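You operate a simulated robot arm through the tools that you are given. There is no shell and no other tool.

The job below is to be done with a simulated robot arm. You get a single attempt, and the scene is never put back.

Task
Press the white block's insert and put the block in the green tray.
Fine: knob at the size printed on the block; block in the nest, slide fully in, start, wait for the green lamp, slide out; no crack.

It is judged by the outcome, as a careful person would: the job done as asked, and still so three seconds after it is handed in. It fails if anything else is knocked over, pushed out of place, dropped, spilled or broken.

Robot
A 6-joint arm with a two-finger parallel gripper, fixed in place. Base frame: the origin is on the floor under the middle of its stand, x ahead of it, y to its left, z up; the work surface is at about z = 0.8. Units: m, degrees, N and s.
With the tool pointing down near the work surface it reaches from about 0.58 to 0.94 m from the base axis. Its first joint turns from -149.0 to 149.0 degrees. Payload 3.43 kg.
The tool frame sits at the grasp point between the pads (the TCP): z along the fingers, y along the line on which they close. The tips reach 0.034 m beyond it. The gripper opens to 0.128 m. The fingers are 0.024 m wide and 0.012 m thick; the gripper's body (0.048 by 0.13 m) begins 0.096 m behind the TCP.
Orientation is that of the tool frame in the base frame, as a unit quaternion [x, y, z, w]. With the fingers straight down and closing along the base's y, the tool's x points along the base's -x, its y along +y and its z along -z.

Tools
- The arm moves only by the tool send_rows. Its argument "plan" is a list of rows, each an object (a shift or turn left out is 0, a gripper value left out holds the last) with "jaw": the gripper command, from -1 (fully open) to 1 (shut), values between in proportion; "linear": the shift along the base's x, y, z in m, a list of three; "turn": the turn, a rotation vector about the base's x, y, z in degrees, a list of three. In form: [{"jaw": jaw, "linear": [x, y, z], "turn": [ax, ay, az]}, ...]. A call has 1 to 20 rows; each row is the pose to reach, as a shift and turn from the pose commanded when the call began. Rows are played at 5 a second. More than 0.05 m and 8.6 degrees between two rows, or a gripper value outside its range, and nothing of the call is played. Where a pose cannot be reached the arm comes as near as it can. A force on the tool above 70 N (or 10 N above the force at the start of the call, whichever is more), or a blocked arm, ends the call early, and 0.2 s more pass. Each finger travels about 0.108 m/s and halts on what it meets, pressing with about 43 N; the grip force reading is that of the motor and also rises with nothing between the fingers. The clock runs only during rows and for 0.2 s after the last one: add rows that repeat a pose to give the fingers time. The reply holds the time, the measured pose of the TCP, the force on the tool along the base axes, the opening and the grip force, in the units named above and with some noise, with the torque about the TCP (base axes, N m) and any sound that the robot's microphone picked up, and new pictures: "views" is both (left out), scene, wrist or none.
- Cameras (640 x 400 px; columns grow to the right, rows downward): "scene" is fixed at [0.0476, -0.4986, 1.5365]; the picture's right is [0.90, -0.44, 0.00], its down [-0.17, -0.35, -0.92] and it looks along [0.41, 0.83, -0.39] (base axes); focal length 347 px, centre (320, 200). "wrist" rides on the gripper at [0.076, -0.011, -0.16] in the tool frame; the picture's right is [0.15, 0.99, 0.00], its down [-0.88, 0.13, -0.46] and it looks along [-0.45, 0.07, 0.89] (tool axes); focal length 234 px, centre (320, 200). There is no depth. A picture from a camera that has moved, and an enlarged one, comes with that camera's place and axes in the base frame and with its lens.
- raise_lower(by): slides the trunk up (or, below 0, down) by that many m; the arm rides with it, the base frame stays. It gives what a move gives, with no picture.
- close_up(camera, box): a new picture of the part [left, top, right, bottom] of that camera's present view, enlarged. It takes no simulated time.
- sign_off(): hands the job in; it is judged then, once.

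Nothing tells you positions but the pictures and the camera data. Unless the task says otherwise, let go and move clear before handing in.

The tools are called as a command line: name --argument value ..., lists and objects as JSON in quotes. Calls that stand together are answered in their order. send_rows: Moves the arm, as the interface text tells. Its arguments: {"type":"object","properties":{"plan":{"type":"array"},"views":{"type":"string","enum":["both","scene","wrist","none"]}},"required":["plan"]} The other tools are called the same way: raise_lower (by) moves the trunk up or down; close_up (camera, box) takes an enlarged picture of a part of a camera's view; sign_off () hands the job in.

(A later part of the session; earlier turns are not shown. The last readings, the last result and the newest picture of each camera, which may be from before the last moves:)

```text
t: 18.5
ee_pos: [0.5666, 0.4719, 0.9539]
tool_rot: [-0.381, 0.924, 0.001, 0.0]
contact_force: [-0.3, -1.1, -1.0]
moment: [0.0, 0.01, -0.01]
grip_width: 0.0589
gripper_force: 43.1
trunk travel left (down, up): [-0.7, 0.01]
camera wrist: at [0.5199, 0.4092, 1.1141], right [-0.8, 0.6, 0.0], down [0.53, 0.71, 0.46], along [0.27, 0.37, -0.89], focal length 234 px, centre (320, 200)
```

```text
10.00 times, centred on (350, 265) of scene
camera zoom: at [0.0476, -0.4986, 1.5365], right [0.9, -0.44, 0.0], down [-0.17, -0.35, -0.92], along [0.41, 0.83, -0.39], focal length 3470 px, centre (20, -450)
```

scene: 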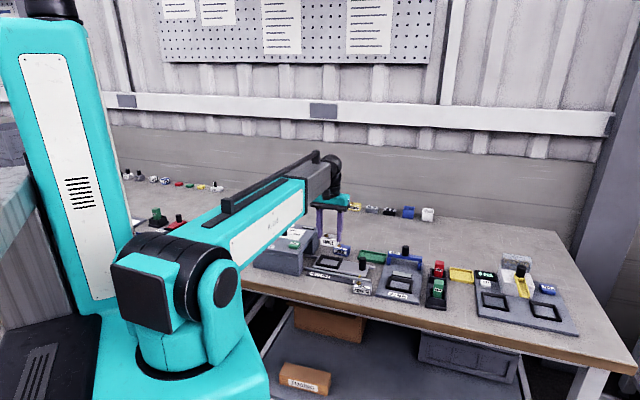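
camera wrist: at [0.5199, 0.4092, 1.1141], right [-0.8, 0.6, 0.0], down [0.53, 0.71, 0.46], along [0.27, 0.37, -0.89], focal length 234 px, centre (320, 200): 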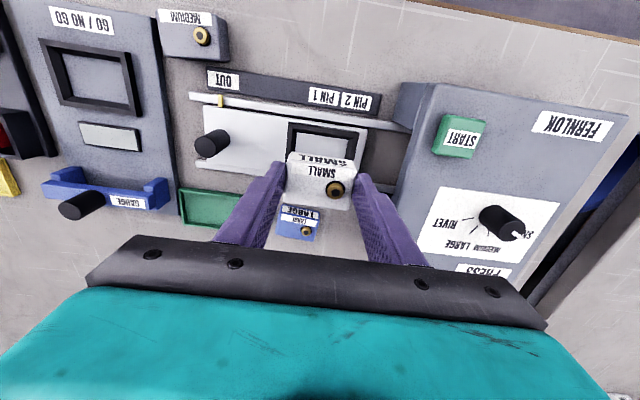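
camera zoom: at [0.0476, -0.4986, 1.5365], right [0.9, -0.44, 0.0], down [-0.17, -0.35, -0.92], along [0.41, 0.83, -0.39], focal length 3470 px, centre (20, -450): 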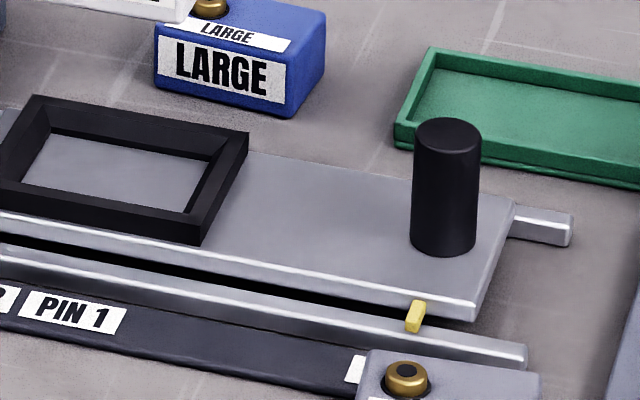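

The nest is visible below and just ahead of the block, with its rim at about z = 0.83. I'll shift slightly and lower until the block's underside is a few millimetres above the rim, then compare edges in both views.

send_rows --plan '[{"jaw": 1.0, "linear": [0.0014, 0.0021, -0.02]}, {"linear": [0.0014, 0.0021, -0.045]}, {"linear": [0.0014, 0.0021, -0.06]}, {"linear": [0.0014, 0.0021, -0.063]}, {"linear": [0.0014, 0.0021, -0.063]}]' --views "both"

close_up --camera "wrist" --box '[250, 120, 400, 215]'

close_up --camera "scene" --box '[310, 235, 380, 285]'

```text
t: 19.7
ee_pos: [0.568, 0.4749, 0.8924]
tool_rot: [-0.382, 0.924, 0.001, -0.001]
contact_force: [0.3, 0.1, -1.8]
moment: [0.01, 0.03, 0.01]
grip_width: 0.0591
gripper_force: 43.4
trunk travel left (down, up): [-0.7, 0.01]
camera wrist: at [0.5217, 0.4118, 1.051], right [-0.8, 0.6, 0.0], down [0.53, 0.71, 0.46], along [0.27, 0.37, -0.89], focal length 234 px, centre (320, 200)
```

scene: 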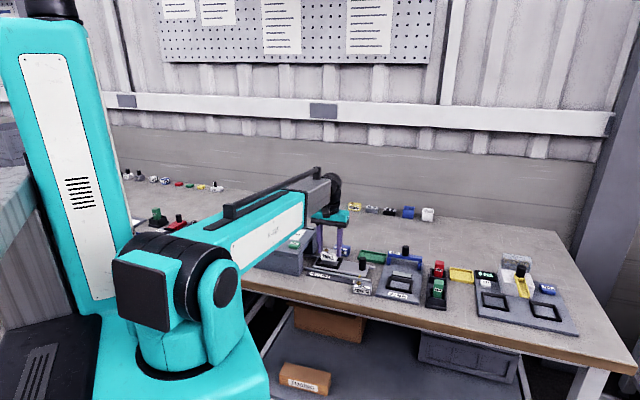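
wrist: 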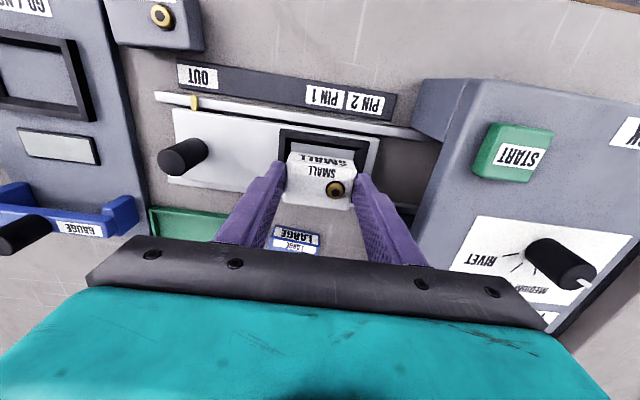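

```text
4.21 times, centred on (325, 168) of wrist
camera zoom: at [0.5217, 0.4118, 1.051], right [-0.8, 0.6, 0.0], down [0.53, 0.71, 0.46], along [0.27, 0.37, -0.89], focal length 986 px, centre (299, 337)
```

zoom: 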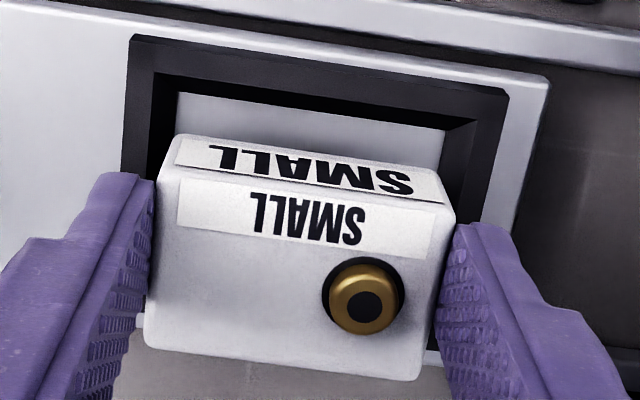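

```text
8.00 times, centred on (345, 260) of scene
camera zoom: at [0.0476, -0.4986, 1.5365], right [0.9, -0.44, 0.0], down [-0.17, -0.35, -0.92], along [0.41, 0.83, -0.39], focal length 2776 px, centre (120, -280)
```

zoom: 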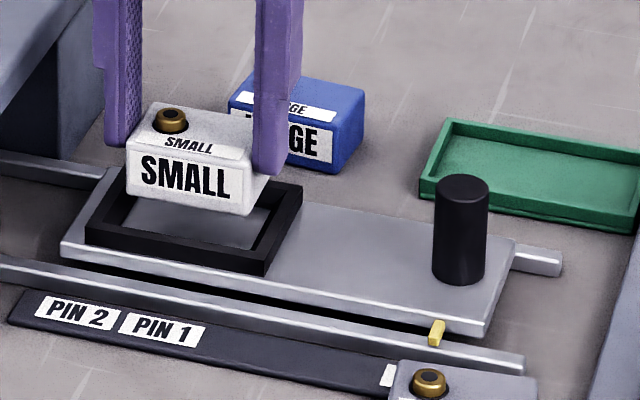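

close_up --camera "scene" --box '[315, 242, 355, 272]'

close_up --camera "wrist" --box '[275, 120, 375, 180]'

```text
13.33 times, centred on (335, 257) of scene
camera zoom: at [0.0476, -0.4986, 1.5365], right [0.9, -0.44, 0.0], down [-0.17, -0.35, -0.92], along [0.41, 0.83, -0.39], focal length 4627 px, centre (120, -560)
```

zoom: 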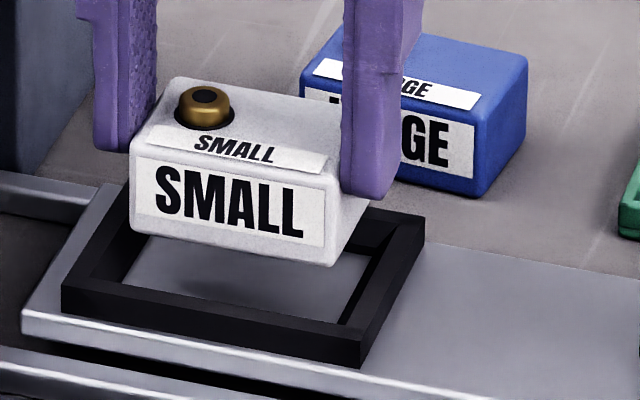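

```text
6.40 times, centred on (325, 150) of wrist
camera zoom: at [0.5217, 0.4118, 1.051], right [-0.8, 0.6, 0.0], down [0.53, 0.71, 0.46], along [0.27, 0.37, -0.89], focal length 1499 px, centre (288, 520)
```

zoom: 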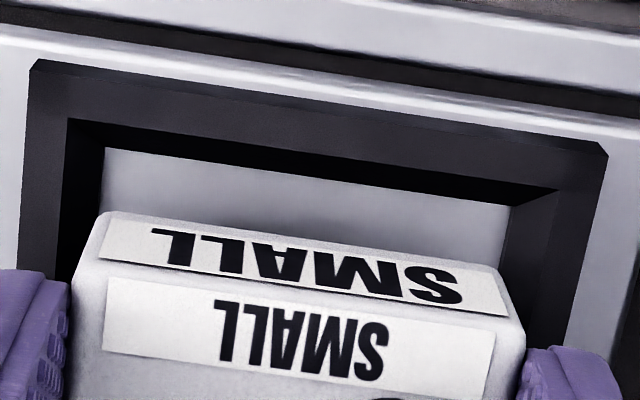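

The block is about 10 mm above the rim and roughly centred, and the nest walls appear sloped as a lead-in. The two views disagree by a few millimetres front to back. I'll lower to rim level, where the gaps can be compared directly.

send_rows --plan '[{"jaw": 1.0, "linear": [0, 0, -0.004]}, {"linear": [0, 0, -0.008]}, {"linear": [0, 0, -0.01]}, {"linear": [0, 0, -0.01]}]' --views "none"

close_up --camera "scene" --box '[315, 242, 355, 272]'

close_up --camera "wrist" --box '[260, 125, 380, 200]'

```text
t: 20.7
ee_pos: [0.5679, 0.4748, 0.8797]
tool_rot: [-0.383, 0.924, 0.001, -0.001]
contact_force: [0.2, 0.1, -0.3]
moment: [0.01, 0.01, -0.01]
grip_width: 0.0593
gripper_force: 43.0
trunk travel left (down, up): [-0.7, 0.01]
```

```text
13.33 times, centred on (335, 257) of scene
camera zoom: at [0.0476, -0.4986, 1.5365], right [0.9, -0.44, 0.0], down [-0.17, -0.35, -0.92], along [0.41, 0.83, -0.39], focal length 4627 px, centre (120, -560)
```

zoom: 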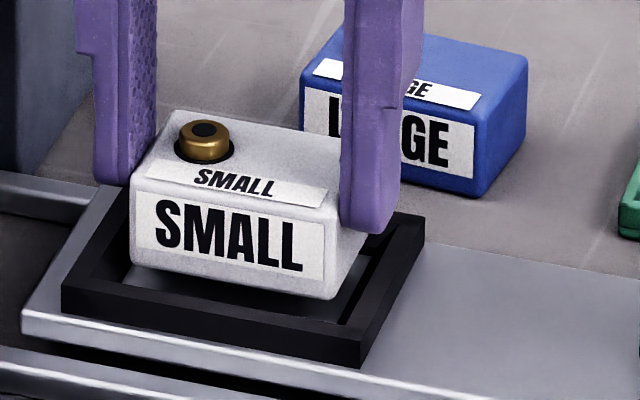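

```text
5.33 times, centred on (320, 162) of wrist
camera zoom: at [0.5218, 0.4119, 1.0402], right [-0.8, 0.6, 0.0], down [0.53, 0.71, 0.46], along [0.27, 0.37, -0.89], focal length 1249 px, centre (320, 400)
```

zoom: 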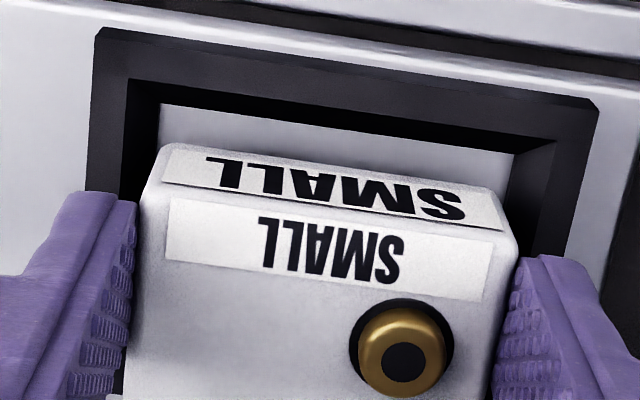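

The block is about 30 mm tall, which resolves the disagreement. It is centred along the rail but sits about 3 mm too far back. I'll shift it 3 mm forward and lower it gradually while watching the force.

send_rows --plan '[{"jaw": 1.0, "linear": [-0.0011, -0.0011, 0]}, {"linear": [-0.0021, -0.0021, 0]}, {"linear": [-0.0021, -0.0021, -0.002]}, {"linear": [-0.0021, -0.0021, -0.004]}, {"linear": [-0.0021, -0.0021, -0.005]}, {"linear": [-0.0021, -0.0021, -0.005]}]' --views "none"

close_up --camera "scene" --box '[315, 242, 355, 272]'

close_up --camera "wrist" --box '[260, 125, 380, 200]'

```text
t: 22.1
ee_pos: [0.565, 0.4717, 0.8767]
tool_rot: [-0.383, 0.924, 0.002, 0.0]
contact_force: [0.8, 0.2, -0.2]
moment: [0.03, 0.0, -0.01]
grip_width: 0.0588
gripper_force: 42.7
trunk travel left (down, up): [-0.7, 0.01]
```

```text
13.33 times, centred on (335, 257) of scene
camera zoom: at [0.0476, -0.4986, 1.5365], right [0.9, -0.44, 0.0], down [-0.17, -0.35, -0.92], along [0.41, 0.83, -0.39], focal length 4627 px, centre (120, -560)
```

zoom: 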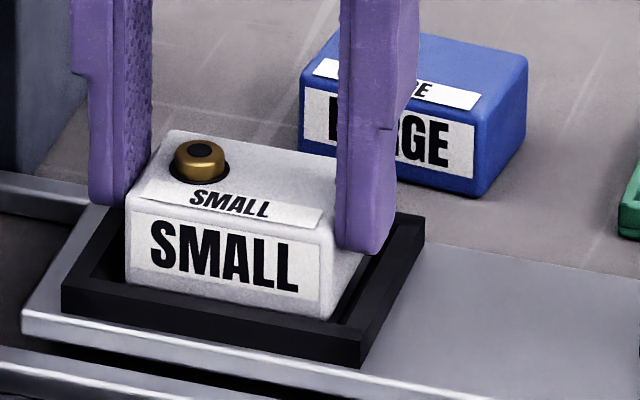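

```text
5.33 times, centred on (320, 162) of wrist
camera zoom: at [0.5191, 0.4093, 1.0358], right [-0.8, 0.6, 0.0], down [0.53, 0.71, 0.46], along [0.27, 0.37, -0.89], focal length 1249 px, centre (320, 400)
```

zoom: 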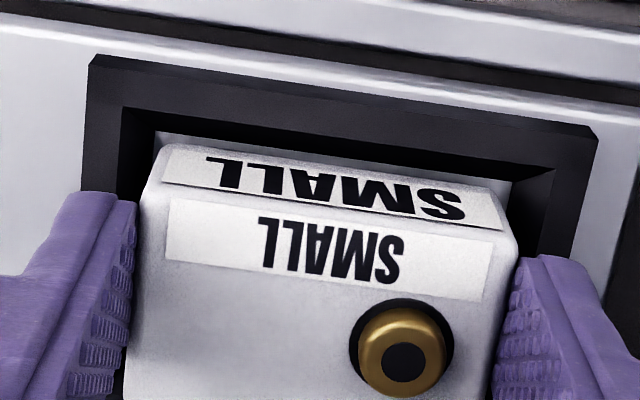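

The gaps are now even on all sides. I'll lower in 1 mm steps until I feel the floor.

send_rows --plan '[{"jaw": 1.0, "linear": [0, 0, -0.001]}, {"linear": [0, 0, -0.002]}, {"linear": [0, 0, -0.003]}, {"linear": [0, 0, -0.003]}]' --views "none"

```text
t: 23.1
ee_pos: [0.5644, 0.4713, 0.8738]
tool_rot: [-0.382, 0.924, 0.002, -0.001]
contact_force: [-0.1, 0.3, -1.4]
moment: [-0.02, -0.01, 0.05]
grip_width: 0.059
gripper_force: 43.0
trunk travel left (down, up): [-0.7, 0.01]
```

send_rows --plan '[{"jaw": 1.0, "linear": [0, 0, -0.001]}, {"linear": [0, 0, -0.002]}, {"linear": [0, 0, -0.002]}]' --views "none"

close_up --camera "scene" --box '[315, 242, 355, 272]'

close_up --camera "wrist" --box '[260, 125, 380, 200]'

```text
t: 23.9
ee_pos: [0.5646, 0.4718, 0.8733]
tool_rot: [-0.383, 0.924, 0.002, 0.001]
contact_force: [0.9, 0.1, 21.6]
moment: [-0.14, 0.03, 0.0]
grip_width: 0.059
gripper_force: 43.3
trunk travel left (down, up): [-0.7, 0.01]
```

```text
13.33 times, centred on (335, 257) of scene
camera zoom: at [0.0476, -0.4986, 1.5365], right [0.9, -0.44, 0.0], down [-0.17, -0.35, -0.92], along [0.41, 0.83, -0.39], focal length 4627 px, centre (120, -560)
```

zoom: 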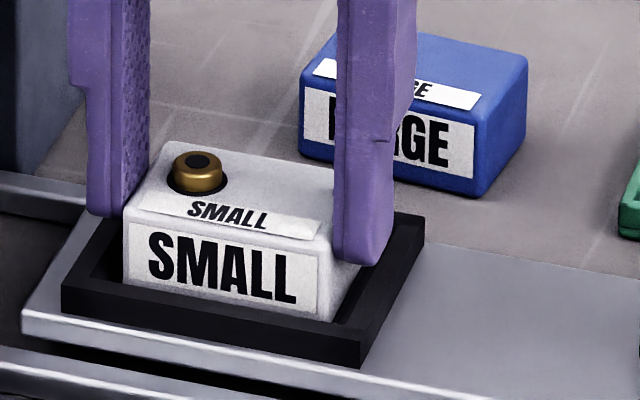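

```text
5.33 times, centred on (320, 162) of wrist
camera zoom: at [0.5179, 0.4089, 1.0321], right [-0.8, 0.6, 0.0], down [0.53, 0.71, 0.46], along [0.27, 0.37, -0.89], focal length 1249 px, centre (320, 400)
```

zoom: 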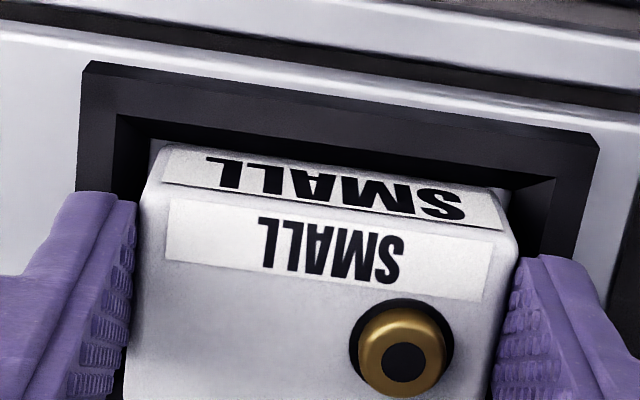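

Contact at 21 N with the block underside at z ≈ 0.821, so it is resting on the nest floor. I'll release and lift away.

send_rows --plan '[{"jaw": 1.0, "linear": [0, 0, 0.001]}, {"jaw": 0.0, "linear": [0, 0, 0.001]}, {"jaw": -0.2, "linear": [0, 0, 0.001]}, {"jaw": -0.2, "linear": [0, 0, 0.001]}, {"jaw": -0.2, "linear": [0, 0, 0.03]}, {"jaw": -0.2, "linear": [0, 0, 0.07]}, {"jaw": -0.2, "linear": [0, 0, 0.09]}, {"jaw": -0.2, "linear": [0, 0, 0.09]}]' --views "both"

close_up --camera "scene" --box '[300, 235, 380, 290]'

close_up --camera "wrist" --box '[180, 70, 420, 220]'

```text
t: 25.7
ee_pos: [0.5658, 0.4735, 0.9632]
tool_rot: [-0.383, 0.924, 0.002, 0.0]
contact_force: [0.6, 0.4, 0.1]
moment: [0.01, 0.0, -0.01]
grip_width: 0.0769
gripper_force: 0.0
trunk travel left (down, up): [-0.7, 0.01]
camera wrist: at [0.5202, 0.4103, 1.1224], right [-0.8, 0.6, 0.0], down [0.53, 0.71, 0.46], along [0.27, 0.37, -0.89], focal length 234 px, centre (320, 200)
```

scene: 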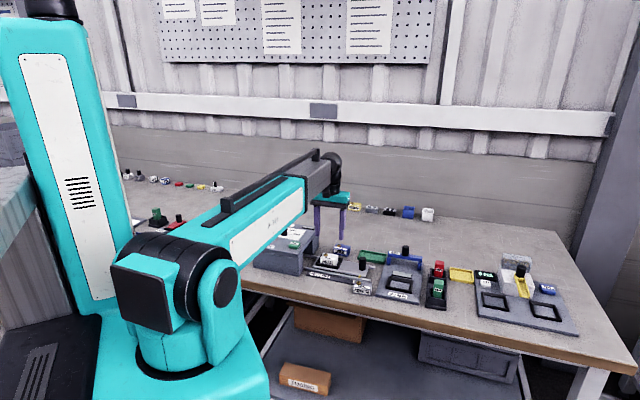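
wrist: 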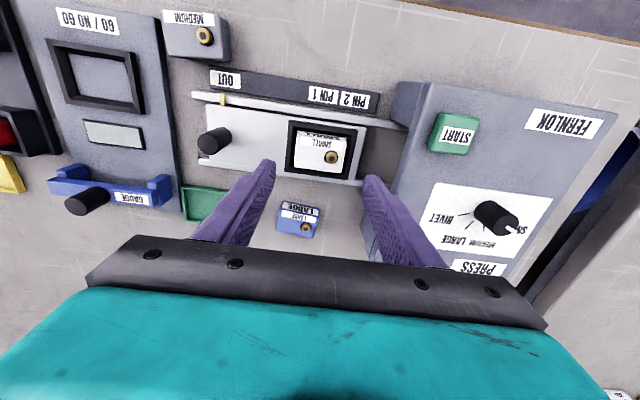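

```text
7.27 times, centred on (340, 262) of scene
camera zoom: at [0.0476, -0.4986, 1.5365], right [0.9, -0.44, 0.0], down [-0.17, -0.35, -0.92], along [0.41, 0.83, -0.39], focal length 2524 px, centre (174, -254)
```

zoom: 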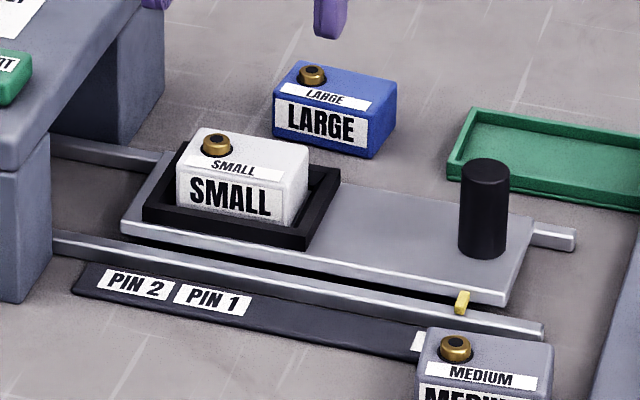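

```text
2.67 times, centred on (300, 145) of wrist
camera zoom: at [0.5202, 0.4103, 1.1224], right [-0.8, 0.6, 0.0], down [0.53, 0.71, 0.46], along [0.27, 0.37, -0.89], focal length 624 px, centre (373, 347)
```

zoom: 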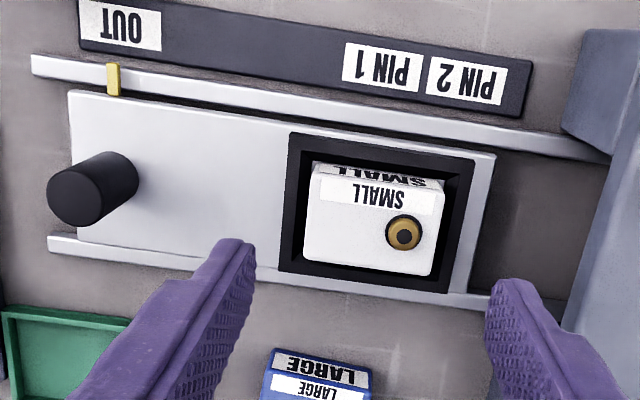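

The block sits flat in the nest. The slide handle is at about (0.657, 0.388), roughly 24 mm in diameter with its top near z = 0.866. When the slide is in, the handle ends close to the press face, so I'll turn the gripper 90° to pinch it across the rail, and hover over it.

send_rows --plan '[{"jaw": 0.0, "linear": [0.007, -0.007, 0.005], "turn": [0, 0, 7.5]}, {"jaw": 0.22, "linear": [0.015, -0.014, 0.01], "turn": [0, 0, 15]}, {"linear": [0.023, -0.021, 0.012], "turn": [0, 0, 22.5]}, {"linear": [0.03, -0.028, 0.012], "turn": [0, 0, 30]}, {"linear": [0.038, -0.035, 0.012], "turn": [0, 0, 37.5]}, {"linear": [0.046, -0.043, 0.012], "turn": [0, 0, 45]}, {"linear": [0.053, -0.05, 0.012], "turn": [0, 0, 52.5]}, {"linear": [0.061, -0.057, 0.012], "turn": [0, 0, 60]}, {"linear": [0.068, -0.064, 0.012], "turn": [0, 0, 67.5]}, {"linear": [0.076, -0.071, 0.012], "turn": [0, 0, 75]}, {"linear": [0.084, -0.078, 0.012], "turn": [0, 0, 82.5]}, {"linear": [0.0911, -0.0853, 0.0], "turn": [0, 0, 90]}, {"linear": [0.0911, -0.0853, 0.0], "turn": [0, 0, 90]}]' --views "both"

close_up --camera "wrist" --box '[220, 80, 420, 205]'

```text
t: 28.5
ee_pos: [0.6568, 0.386, 0.9615]
tool_rot: [0.924, -0.382, -0.001, 0.002]
contact_force: [0.4, -0.5, -0.5]
moment: [0.01, 0.0, 0.01]
grip_width: 0.0498
gripper_force: 0.0
trunk travel left (down, up): [-0.7, 0.01]
camera wrist: at [0.7176, 0.3399, 1.1204], right [-0.6, -0.8, 0.0], down [-0.71, 0.53, 0.46], along [-0.37, 0.27, -0.89], focal length 234 px, centre (320, 200)
```

scene: 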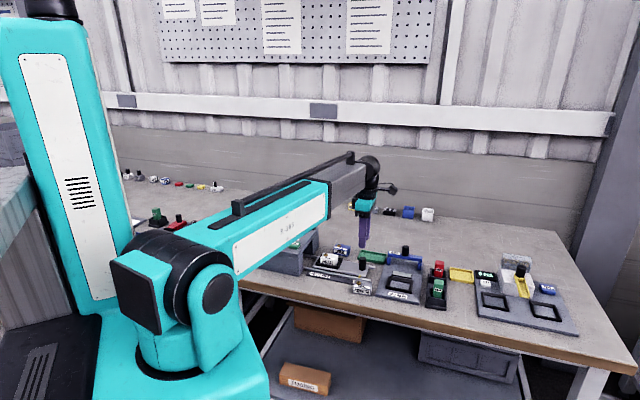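
wrist: 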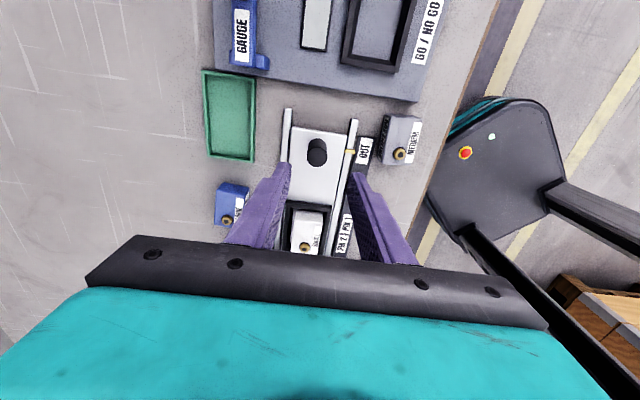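

```text
3.20 times, centred on (320, 142) of wrist
camera zoom: at [0.7176, 0.3399, 1.1204], right [-0.6, -0.8, 0.0], down [-0.71, 0.53, 0.46], along [-0.37, 0.27, -0.89], focal length 749 px, centre (320, 384)
```

zoom: 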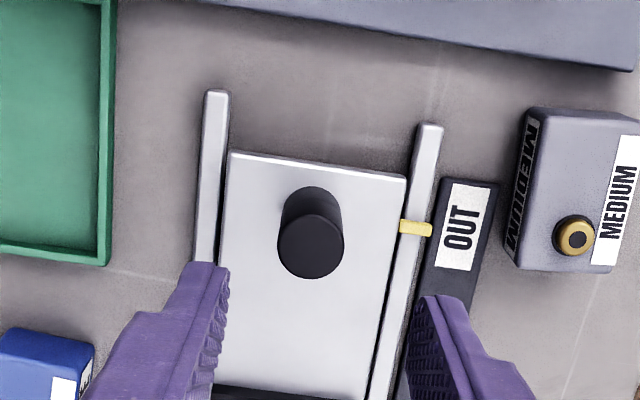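

The handle is within 3 mm of the tool axis. I'll trim that and go down over it with 50 mm opening, keeping the fingertips above the rail and the yellow pointer.

send_rows --plan '[{"jaw": 0.22, "linear": [0.0021, 0.0021, -0.02]}, {"linear": [0.0021, 0.0021, -0.05]}, {"linear": [0.0021, 0.0021, -0.08]}, {"linear": [0.0021, 0.0021, -0.093]}, {"linear": [0.0021, 0.0021, -0.093]}]' --views "both"

close_up --camera "wrist" --box '[220, 100, 420, 225]'

close_up --camera "scene" --box '[320, 220, 400, 300]'

```text
t: 29.7
ee_pos: [0.6581, 0.3884, 0.8679]
tool_rot: [0.924, -0.382, -0.001, 0.001]
contact_force: [0.7, -0.3, 0.1]
moment: [-0.02, -0.01, 0.01]
grip_width: 0.0501
gripper_force: 0.1
trunk travel left (down, up): [-0.7, 0.01]
camera wrist: at [0.7199, 0.3418, 1.0273], right [-0.6, -0.8, 0.0], down [-0.71, 0.53, 0.46], along [-0.37, 0.27, -0.89], focal length 234 px, centre (320, 200)
```

scene: 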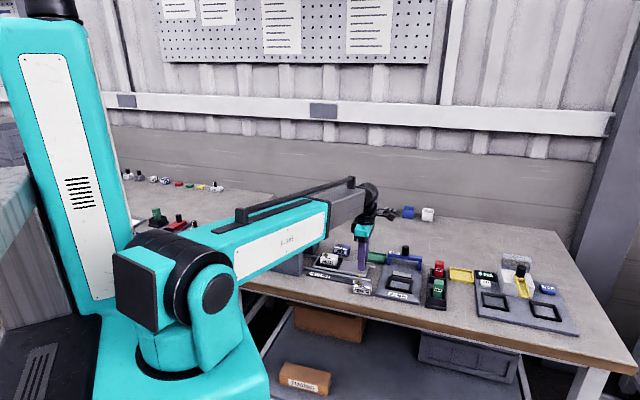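
wrist: 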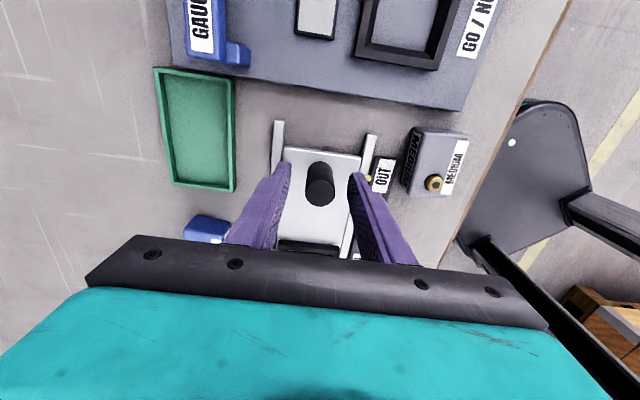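

```text
3.20 times, centred on (320, 162) of wrist
camera zoom: at [0.7199, 0.3418, 1.0273], right [-0.6, -0.8, 0.0], down [-0.71, 0.53, 0.46], along [-0.37, 0.27, -0.89], focal length 749 px, centre (320, 320)
```

zoom: 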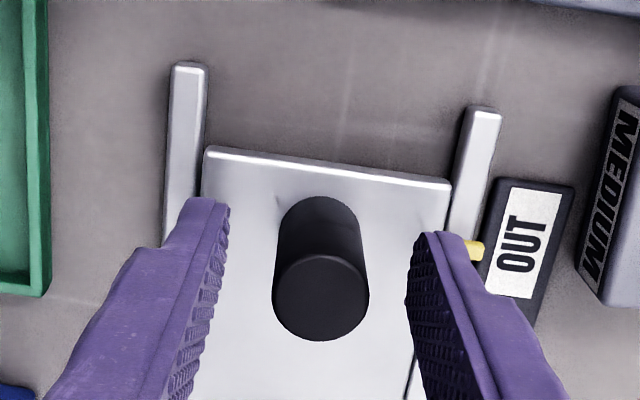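

```text
5.00 times, centred on (360, 260) of scene
camera zoom: at [0.0476, -0.4986, 1.5365], right [0.9, -0.44, 0.0], down [-0.17, -0.35, -0.92], along [0.41, 0.83, -0.39], focal length 1735 px, centre (120, -100)
```

zoom: 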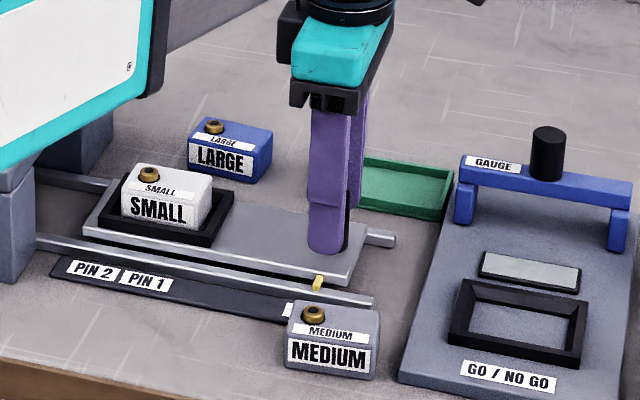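

The handle is centred between the fingers. I'll close on it.

send_rows --plan '[{"jaw": 0.5}, {"jaw": 1.0}, {"jaw": 1.0}, {"jaw": 1.0}]' --views "none"

```text
t: 30.7
ee_pos: [0.6584, 0.3876, 0.8685]
tool_rot: [0.924, -0.383, 0.0, 0.002]
contact_force: [-3.6, -3.4, -2.1]
moment: [0.48, -0.62, 0.0]
grip_width: 0.0236
gripper_force: 44.7
trunk travel left (down, up): [-0.7, 0.01]
```

Handle gripped at 23.6 mm. I'll push the slide in smoothly along the rail for the first 100 mm and check.

send_rows --plan '[{"jaw": 1.0, "linear": [-0.0035, 0.0035, 0]}, {"linear": [-0.0085, 0.0085, 0]}, {"linear": [-0.0155, 0.0155, 0]}, {"linear": [-0.0226, 0.0226, 0]}, {"linear": [-0.0297, 0.0297, 0]}, {"linear": [-0.0368, 0.0368, 0]}, {"linear": [-0.0438, 0.0438, 0]}, {"linear": [-0.0509, 0.0509, 0]}, {"linear": [-0.058, 0.058, 0]}, {"linear": [-0.065, 0.065, 0]}, {"linear": [-0.07, 0.07, 0]}, {"linear": [-0.07, 0.07, 0]}]' --views "both"

close_up --camera "scene" --box '[280, 210, 380, 290]'

```text
t: 33.3
ee_pos: [0.5892, 0.4581, 0.869]
tool_rot: [0.924, -0.383, -0.001, 0.002]
contact_force: [-11.7, -11.3, -18.6]
moment: [0.28, -0.63, 0.0]
grip_width: 0.0236
gripper_force: 44.7
trunk travel left (down, up): [-0.7, 0.01]
camera wrist: at [0.6495, 0.4125, 1.0273], right [-0.6, -0.8, 0.01], down [-0.71, 0.53, 0.46], along [-0.37, 0.27, -0.89], focal length 234 px, centre (320, 200)
```

scene: 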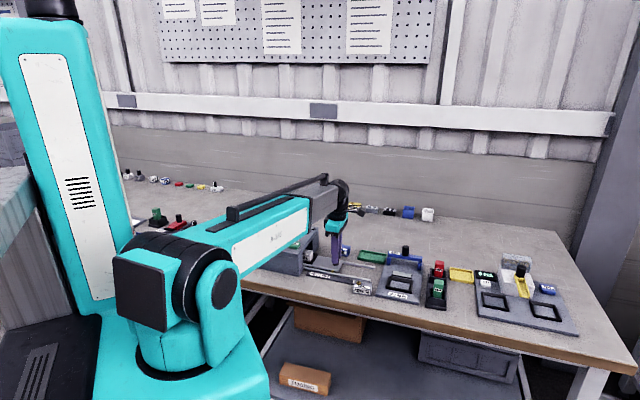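
wrist: 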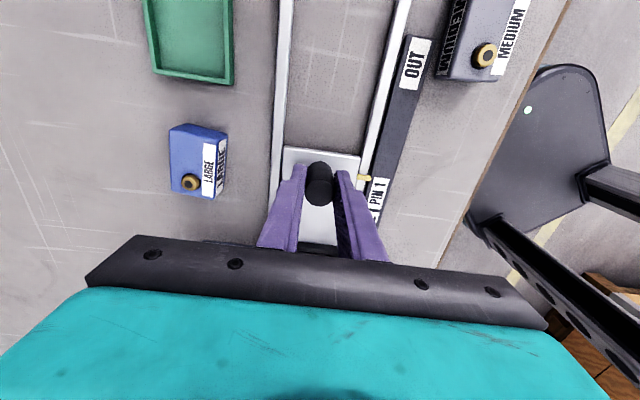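

```text
5.00 times, centred on (330, 250) of scene
camera zoom: at [0.0476, -0.4986, 1.5365], right [0.9, -0.44, 0.0], down [-0.17, -0.35, -0.92], along [0.41, 0.83, -0.39], focal length 1735 px, centre (270, -50)
```

zoom: 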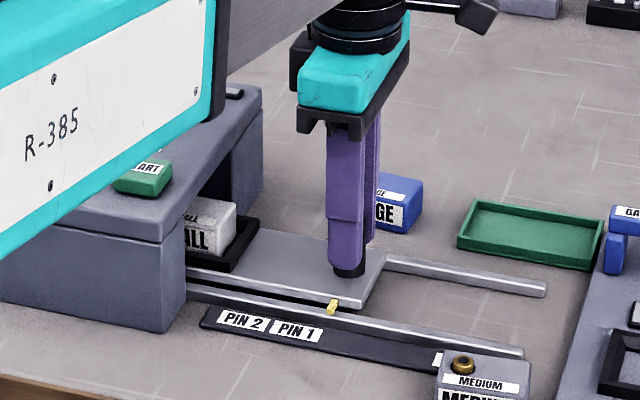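

The slide runs freely and the pointer is nearing PIN 1. I'll relieve the small sideways load and keep pushing, more slowly.

send_rows --plan '[{"jaw": 1.0, "linear": [-0.0045, 0.003, -0.0007]}, {"linear": [-0.0095, 0.008, -0.0007]}, {"linear": [-0.0145, 0.013, -0.0007]}, {"linear": [-0.0195, 0.018, -0.0007]}, {"linear": [-0.0245, 0.023, -0.0007]}, {"linear": [-0.0295, 0.028, -0.0007]}, {"linear": [-0.0295, 0.028, -0.0007]}]' --views "both"

close_up --camera "scene" --box '[280, 210, 380, 290]'

```text
t: 34.9
ee_pos: [0.5592, 0.4881, 0.8686]
tool_rot: [0.924, -0.382, 0.001, 0.0]
contact_force: [-5.2, -5.7, 4.9]
moment: [0.27, -0.39, -0.03]
grip_width: 0.0234
gripper_force: 44.6
trunk travel left (down, up): [-0.7, 0.01]
camera wrist: at [0.6197, 0.441, 1.0275], right [-0.6, -0.8, 0.0], down [-0.71, 0.53, 0.46], along [-0.37, 0.27, -0.89], focal length 234 px, centre (320, 200)
```

scene: 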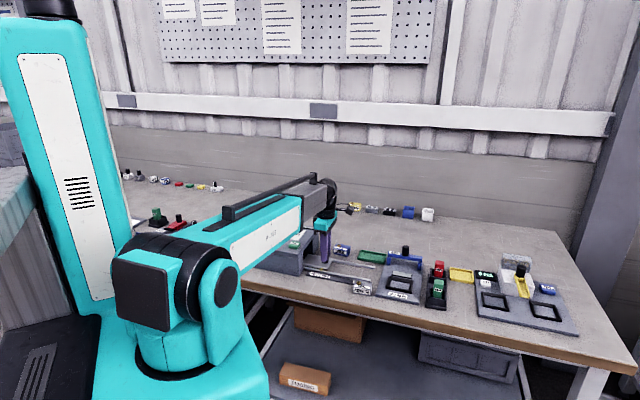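
wrist: 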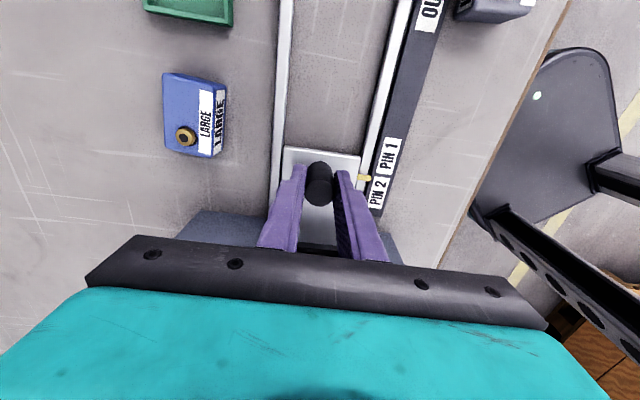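

```text
5.00 times, centred on (330, 250) of scene
camera zoom: at [0.0476, -0.4986, 1.5365], right [0.9, -0.44, 0.0], down [-0.17, -0.35, -0.92], along [0.41, 0.83, -0.39], focal length 1735 px, centre (270, -50)
```

zoom: 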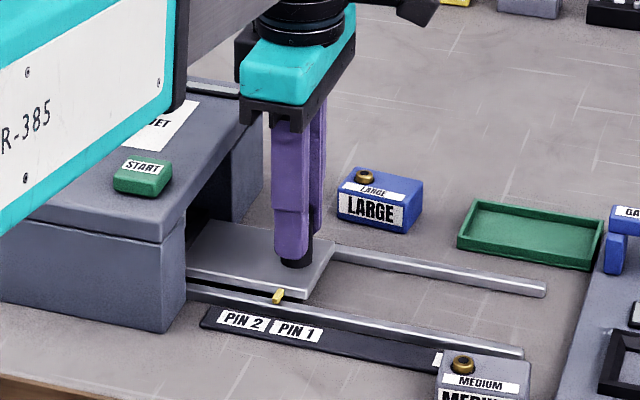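

The pointer is between PIN 1 and PIN 2. I'll keep pushing slowly until the slide meets its stop.

send_rows --plan '[{"jaw": 1.0, "linear": [-0.0035, 0.0027, 0]}, {"linear": [-0.007, 0.0062, 0]}, {"linear": [-0.0105, 0.0097, 0]}, {"linear": [-0.014, 0.0132, 0]}, {"linear": [-0.0175, 0.0167, 0]}, {"linear": [-0.0175, 0.0167, 0]}]' --views "wrist"

close_up --camera "scene" --box '[280, 210, 380, 290]'

```text
t: 36.3
ee_pos: [0.5447, 0.5008, 0.8688]
tool_rot: [0.924, -0.383, 0.001, 0.002]
contact_force: [23.4, -18.7, 11.3]
moment: [0.63, -0.56, -0.03]
grip_width: 0.0235
gripper_force: 44.9
trunk travel left (down, up): [-0.7, 0.01]
camera wrist: at [0.6052, 0.4553, 1.0278], right [-0.6, -0.8, 0.0], down [-0.72, 0.53, 0.45], along [-0.36, 0.27, -0.89], focal length 234 px, centre (320, 200)
```

wrist: 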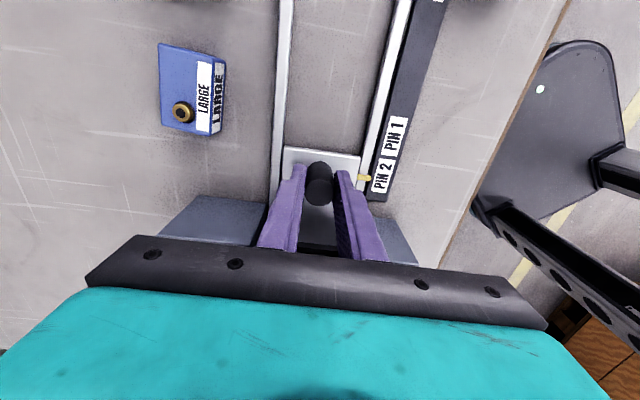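

```text
5.00 times, centred on (330, 250) of scene
camera zoom: at [0.0476, -0.4986, 1.5365], right [0.9, -0.44, 0.0], down [-0.17, -0.35, -0.92], along [0.41, 0.83, -0.39], focal length 1735 px, centre (270, -50)
```

zoom: 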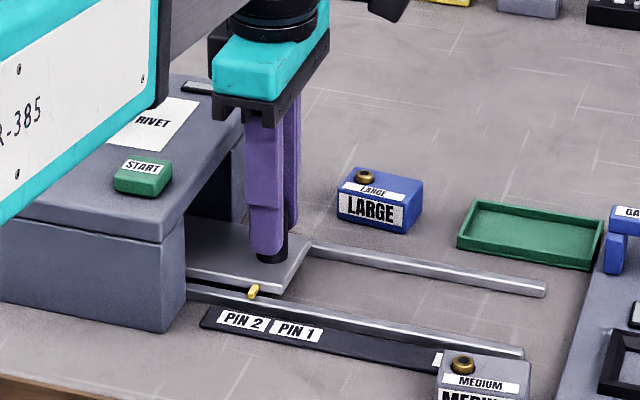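

About 30 N now resists along the rail with the pointer at PIN 2, which suggests the end stop. I'll press 2 mm further to confirm it doesn't move.

send_rows --plan '[{"jaw": 1.0, "linear": [-0.001, 0.001, -0.0003]}, {"linear": [-0.002, 0.002, -0.0006]}, {"linear": [-0.002, 0.002, -0.0006]}]' --views "none"

close_up --camera "wrist" --box '[270, 100, 430, 200]'

```text
t: 37.1
ee_pos: [0.5434, 0.5036, 0.8667]
tool_rot: [0.924, -0.383, 0.004, 0.002]
contact_force: [34.8, -13.4, 19.2]
moment: [-0.83, -0.42, -0.07]
grip_width: 0.0234
gripper_force: 45.7
trunk travel left (down, up): [-0.7, 0.01]
```

```text
4.00 times, centred on (350, 150) of wrist
camera zoom: at [0.6036, 0.457, 1.0275], right [-0.6, -0.8, 0.0], down [-0.72, 0.53, 0.45], along [-0.36, 0.27, -0.89], focal length 937 px, centre (200, 400)
```

zoom: 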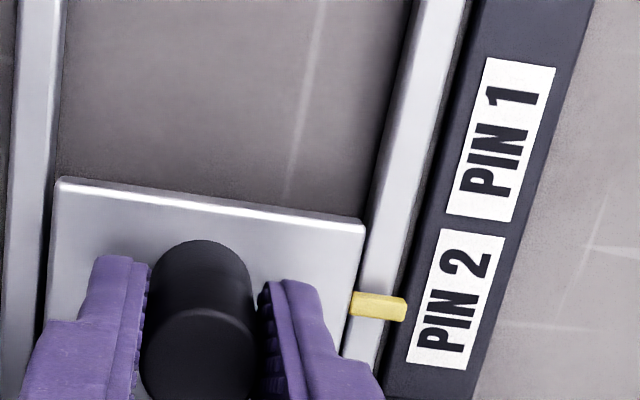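

The handle has stopped moving and the fingers are now slipping along it, with the pointer at PIN 2. The slide is fully in. I'll open without pulling and rise straight up.

send_rows --plan '[{"jaw": 0.6}, {"jaw": 0.22}, {"jaw": 0.22}, {"jaw": 0.22, "linear": [0, 0, 0.02]}, {"jaw": 0.22, "linear": [0, 0, 0.06]}, {"jaw": 0.22, "linear": [0, 0, 0.1]}, {"jaw": 0.22, "linear": [0, 0, 0.13]}, {"jaw": 0.22, "linear": [0, 0, 0.13]}]' --views "both"

close_up --camera "wrist" --box '[200, 80, 440, 230]'

close_up --camera "scene" --box '[250, 200, 380, 290]'

```text
t: 38.9
ee_pos: [0.5385, 0.5046, 0.9956]
tool_rot: [0.924, -0.383, -0.001, 0.001]
contact_force: [-1.0, -0.7, 0.2]
moment: [0.0, 0.03, 0.0]
grip_width: 0.0498
gripper_force: 0.1
trunk travel left (down, up): [-0.7, 0.01]
camera wrist: at [0.5986, 0.4587, 1.1557], right [-0.6, -0.8, 0.0], down [-0.71, 0.53, 0.46], along [-0.37, 0.27, -0.89], focal length 234 px, centre (320, 200)
```

scene: 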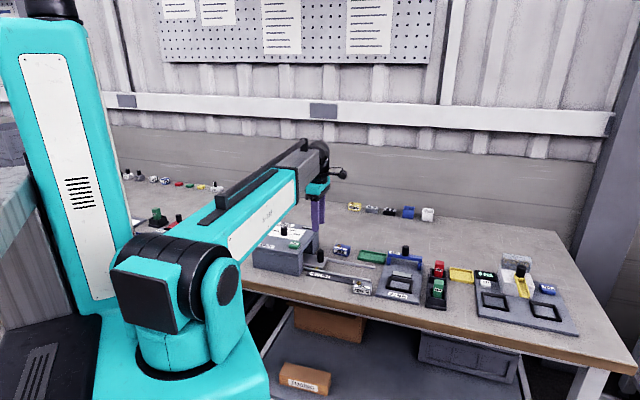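
wrist: 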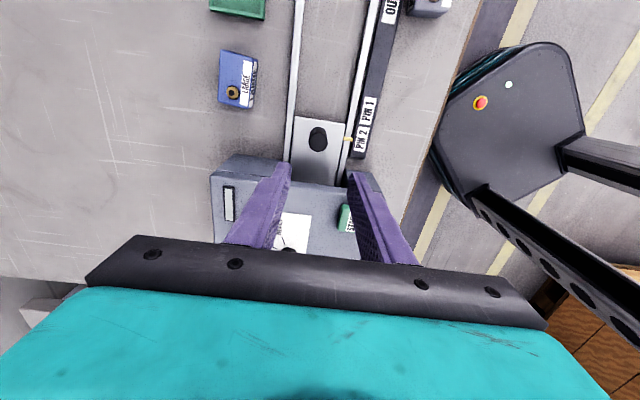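

```text
2.67 times, centred on (320, 155) of wrist
camera zoom: at [0.5986, 0.4587, 1.1557], right [-0.6, -0.8, 0.0], down [-0.71, 0.53, 0.46], along [-0.37, 0.27, -0.89], focal length 624 px, centre (320, 320)
```

zoom: 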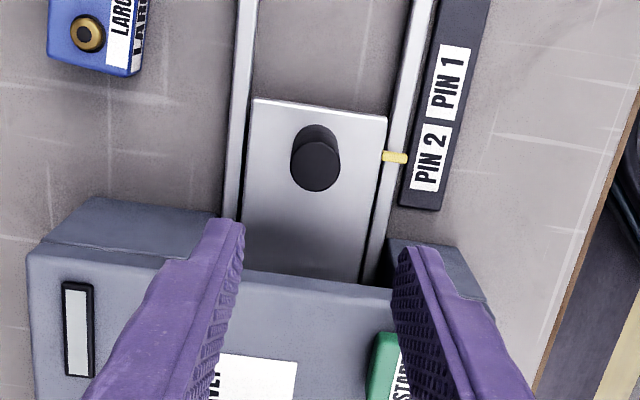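

```text
4.44 times, centred on (315, 245) of scene
camera zoom: at [0.0476, -0.4986, 1.5365], right [0.9, -0.44, 0.0], down [-0.17, -0.35, -0.92], along [0.41, 0.83, -0.39], focal length 1542 px, centre (342, 0)
```

zoom: 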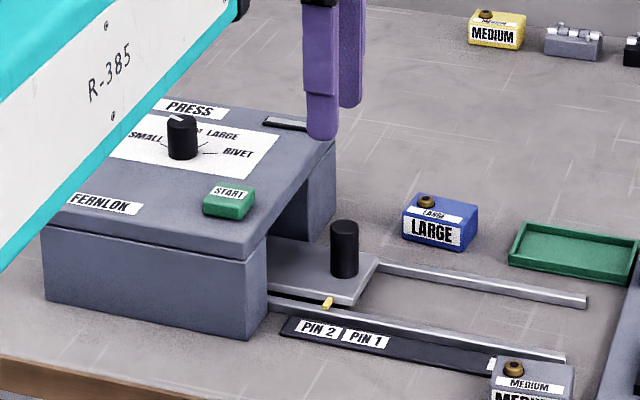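

The slide stays in, with the pointer at PIN 2 and the plate under the press. Next is START at about (0.447, 0.518). I'll close the fingers and hover over it to check.

send_rows --plan '[{"jaw": 0.6, "linear": [-0.02, 0.003, 0.0]}, {"jaw": 1.0, "linear": [-0.05, 0.007, 0.0]}, {"jaw": 1.0, "linear": [-0.08, 0.012, -0.005]}, {"jaw": 1.0, "linear": [-0.0916, 0.013, -0.01]}, {"jaw": 1.0, "linear": [-0.0916, 0.013, -0.01]}]' --views "both"

close_up --camera "wrist" --box '[220, 80, 420, 205]'

close_up --camera "scene" --box '[250, 200, 350, 270]'

```text
t: 40.1
ee_pos: [0.4477, 0.5195, 0.9872]
tool_rot: [0.924, -0.382, -0.001, 0.002]
contact_force: [0.2, -0.3, 0.1]
moment: [0.02, 0.02, 0.01]
grip_width: 0.0
gripper_force: 32.9
trunk travel left (down, up): [-0.7, 0.01]
camera wrist: at [0.5081, 0.4727, 1.1464], right [-0.6, -0.8, 0.0], down [-0.71, 0.53, 0.46], along [-0.37, 0.27, -0.89], focal length 234 px, centre (320, 200)
```

scene: 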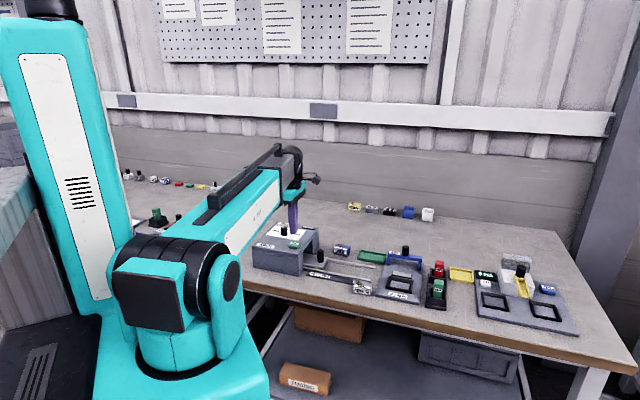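
wrist: 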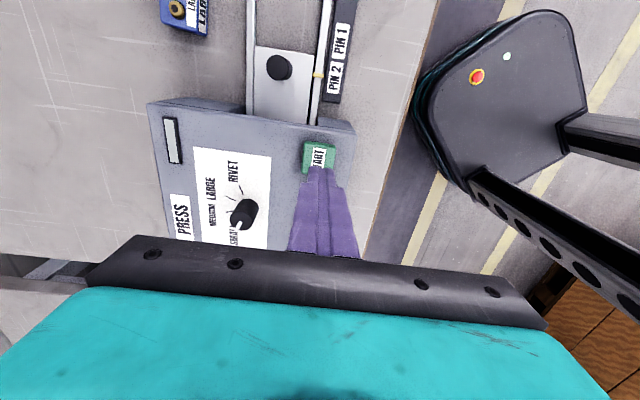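

```text
3.20 times, centred on (320, 142) of wrist
camera zoom: at [0.5081, 0.4727, 1.1464], right [-0.6, -0.8, 0.0], down [-0.71, 0.53, 0.46], along [-0.37, 0.27, -0.89], focal length 749 px, centre (320, 384)
```

zoom: 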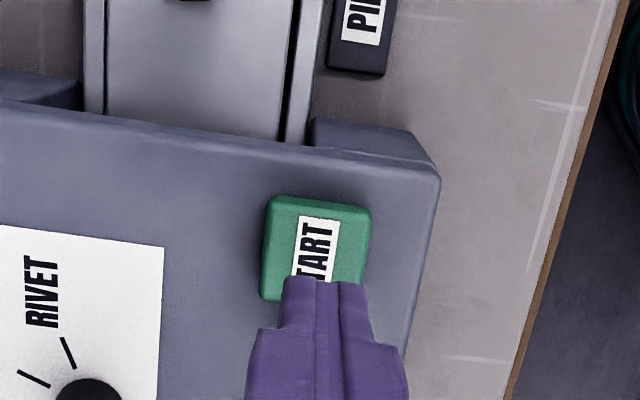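

```text
5.71 times, centred on (300, 235) of scene
camera zoom: at [0.0476, -0.4986, 1.5365], right [0.9, -0.44, 0.0], down [-0.17, -0.35, -0.92], along [0.41, 0.83, -0.39], focal length 1983 px, centre (434, 0)
```

zoom: 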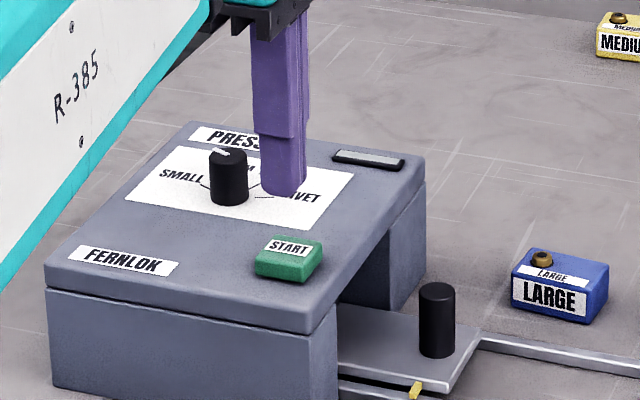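

The closed fingertips line up with START. I'll shift 3 mm toward its centre and go down to just above it.

send_rows --plan '[{"jaw": 1.0, "linear": [0.002, -0.002, -0.012]}, {"linear": [0.002, -0.002, -0.024]}, {"linear": [0.002, -0.002, -0.034]}, {"linear": [0.002, -0.002, -0.034]}]' --views "none"

close_up --camera "wrist" --box '[220, 80, 420, 205]'

close_up --camera "scene" --box '[265, 215, 325, 255]'

```text
t: 41.1
ee_pos: [0.4507, 0.5177, 0.9523]
tool_rot: [0.924, -0.383, 0.0, 0.001]
contact_force: [0.4, -0.2, 0.0]
moment: [-0.01, 0.01, -0.01]
grip_width: 0.0003
gripper_force: 32.8
trunk travel left (down, up): [-0.7, 0.01]
```

```text
3.20 times, centred on (320, 142) of wrist
camera zoom: at [0.5116, 0.4709, 1.1117], right [-0.6, -0.8, 0.0], down [-0.71, 0.53, 0.46], along [-0.37, 0.27, -0.89], focal length 749 px, centre (320, 384)
```

zoom: 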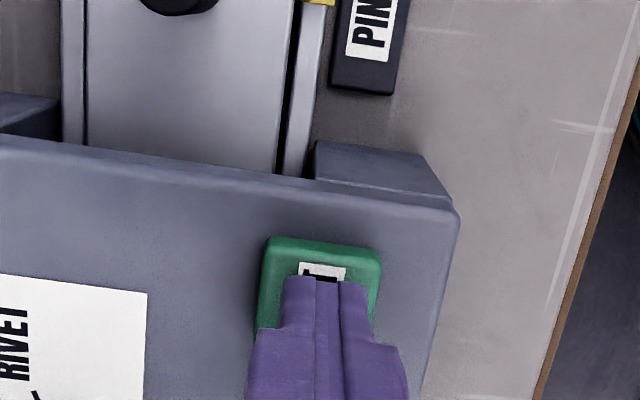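

```text
10.00 times, centred on (295, 235) of scene
camera zoom: at [0.0476, -0.4986, 1.5365], right [0.9, -0.44, 0.0], down [-0.17, -0.35, -0.92], along [0.41, 0.83, -0.39], focal length 3470 px, centre (570, -150)
```

zoom: 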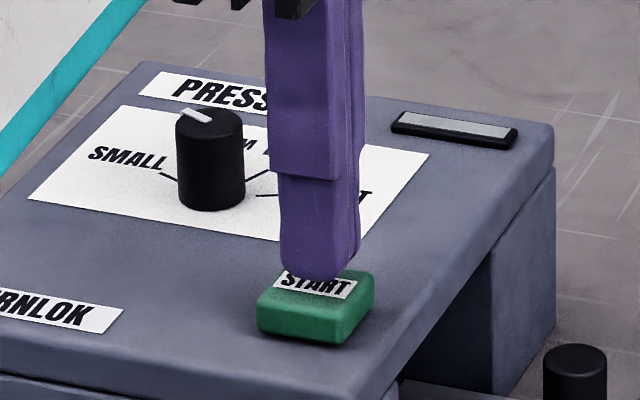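

The tip is centred just above the button. I'll press down in small steps and watch the force, sound and lamp.

send_rows --plan '[{"jaw": 1.0, "linear": [0, 0, -0.002]}, {"linear": [0, 0, -0.004]}, {"linear": [0, 0, -0.006]}, {"linear": [0, 0, -0.008]}]' --views "none"

```text
t: 42.1
ee_pos: [0.4505, 0.5178, 0.9449]
tool_rot: [0.924, -0.382, -0.001, 0.001]
contact_force: [-0.5, -0.7, -0.2]
moment: [0.0, 0.01, 0.02]
grip_width: 0.0
gripper_force: 32.8
trunk travel left (down, up): [-0.7, 0.01]
```

send_rows --plan '[{"jaw": 1.0, "linear": [0, 0, -0.001]}, {"linear": [0, 0, -0.002]}, {"linear": [0, 0, -0.003]}, {"linear": [0, 0, -0.004]}]' --views "none"

close_up --camera "scene" --box '[265, 215, 325, 255]'

```text
t: 43.1
ee_pos: [0.4507, 0.5172, 0.941]
tool_rot: [0.924, -0.383, 0.0, 0.002]
contact_force: [0.0, -0.1, 2.3]
moment: [0.01, -0.02, 0.02]
grip_width: 0.0
gripper_force: 33.4
trunk travel left (down, up): [-0.7, 0.01]
heard: click
```

```text
10.00 times, centred on (295, 235) of scene
camera zoom: at [0.0476, -0.4986, 1.5365], right [0.9, -0.44, 0.0], down [-0.17, -0.35, -0.92], along [0.41, 0.83, -0.39], focal length 3470 px, centre (570, -150)
```

zoom: 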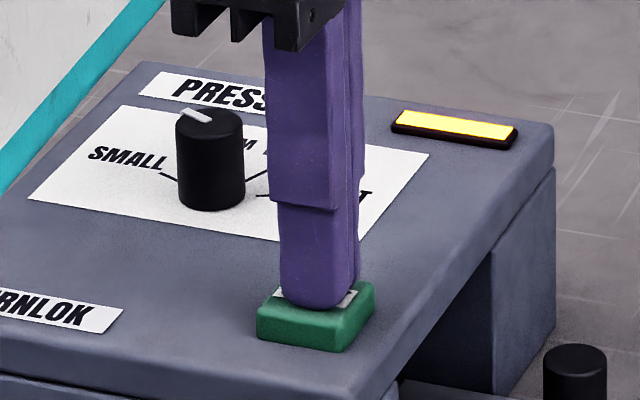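

A click, and the lamp has turned yellow, so the cycle is running. I'll lift off the button and wait for green.

send_rows --plan '[{"jaw": 1.0, "linear": [0, 0, 0.01]}, {"linear": [0, 0, 0.03]}, {"linear": [0, 0, 0.05]}, {"linear": [0, 0, 0.05]}, {"linear": [0, 0, 0.05]}]' --views "none"

close_up --camera "scene" --box '[250, 205, 350, 275]'

```text
t: 44.3
ee_pos: [0.4501, 0.517, 0.9908]
tool_rot: [0.924, -0.382, -0.001, 0.002]
contact_force: [0.7, -0.4, 0.7]
moment: [-0.02, -0.02, 0.02]
grip_width: 0.0
gripper_force: 32.9
trunk travel left (down, up): [-0.7, 0.01]
```

```text
5.71 times, centred on (300, 240) of scene
camera zoom: at [0.0476, -0.4986, 1.5365], right [0.9, -0.44, 0.0], down [-0.17, -0.35, -0.92], along [0.41, 0.83, -0.39], focal length 1983 px, centre (434, -29)
```

zoom: 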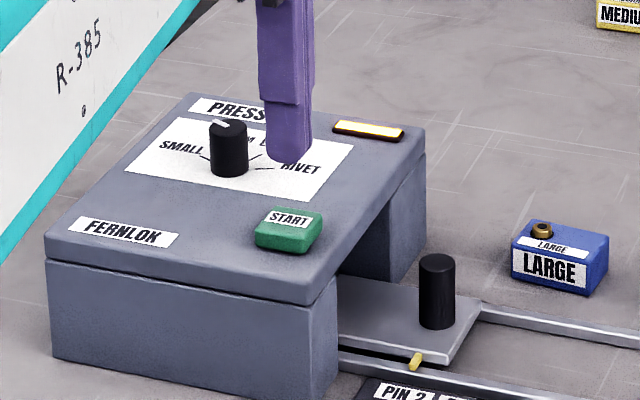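

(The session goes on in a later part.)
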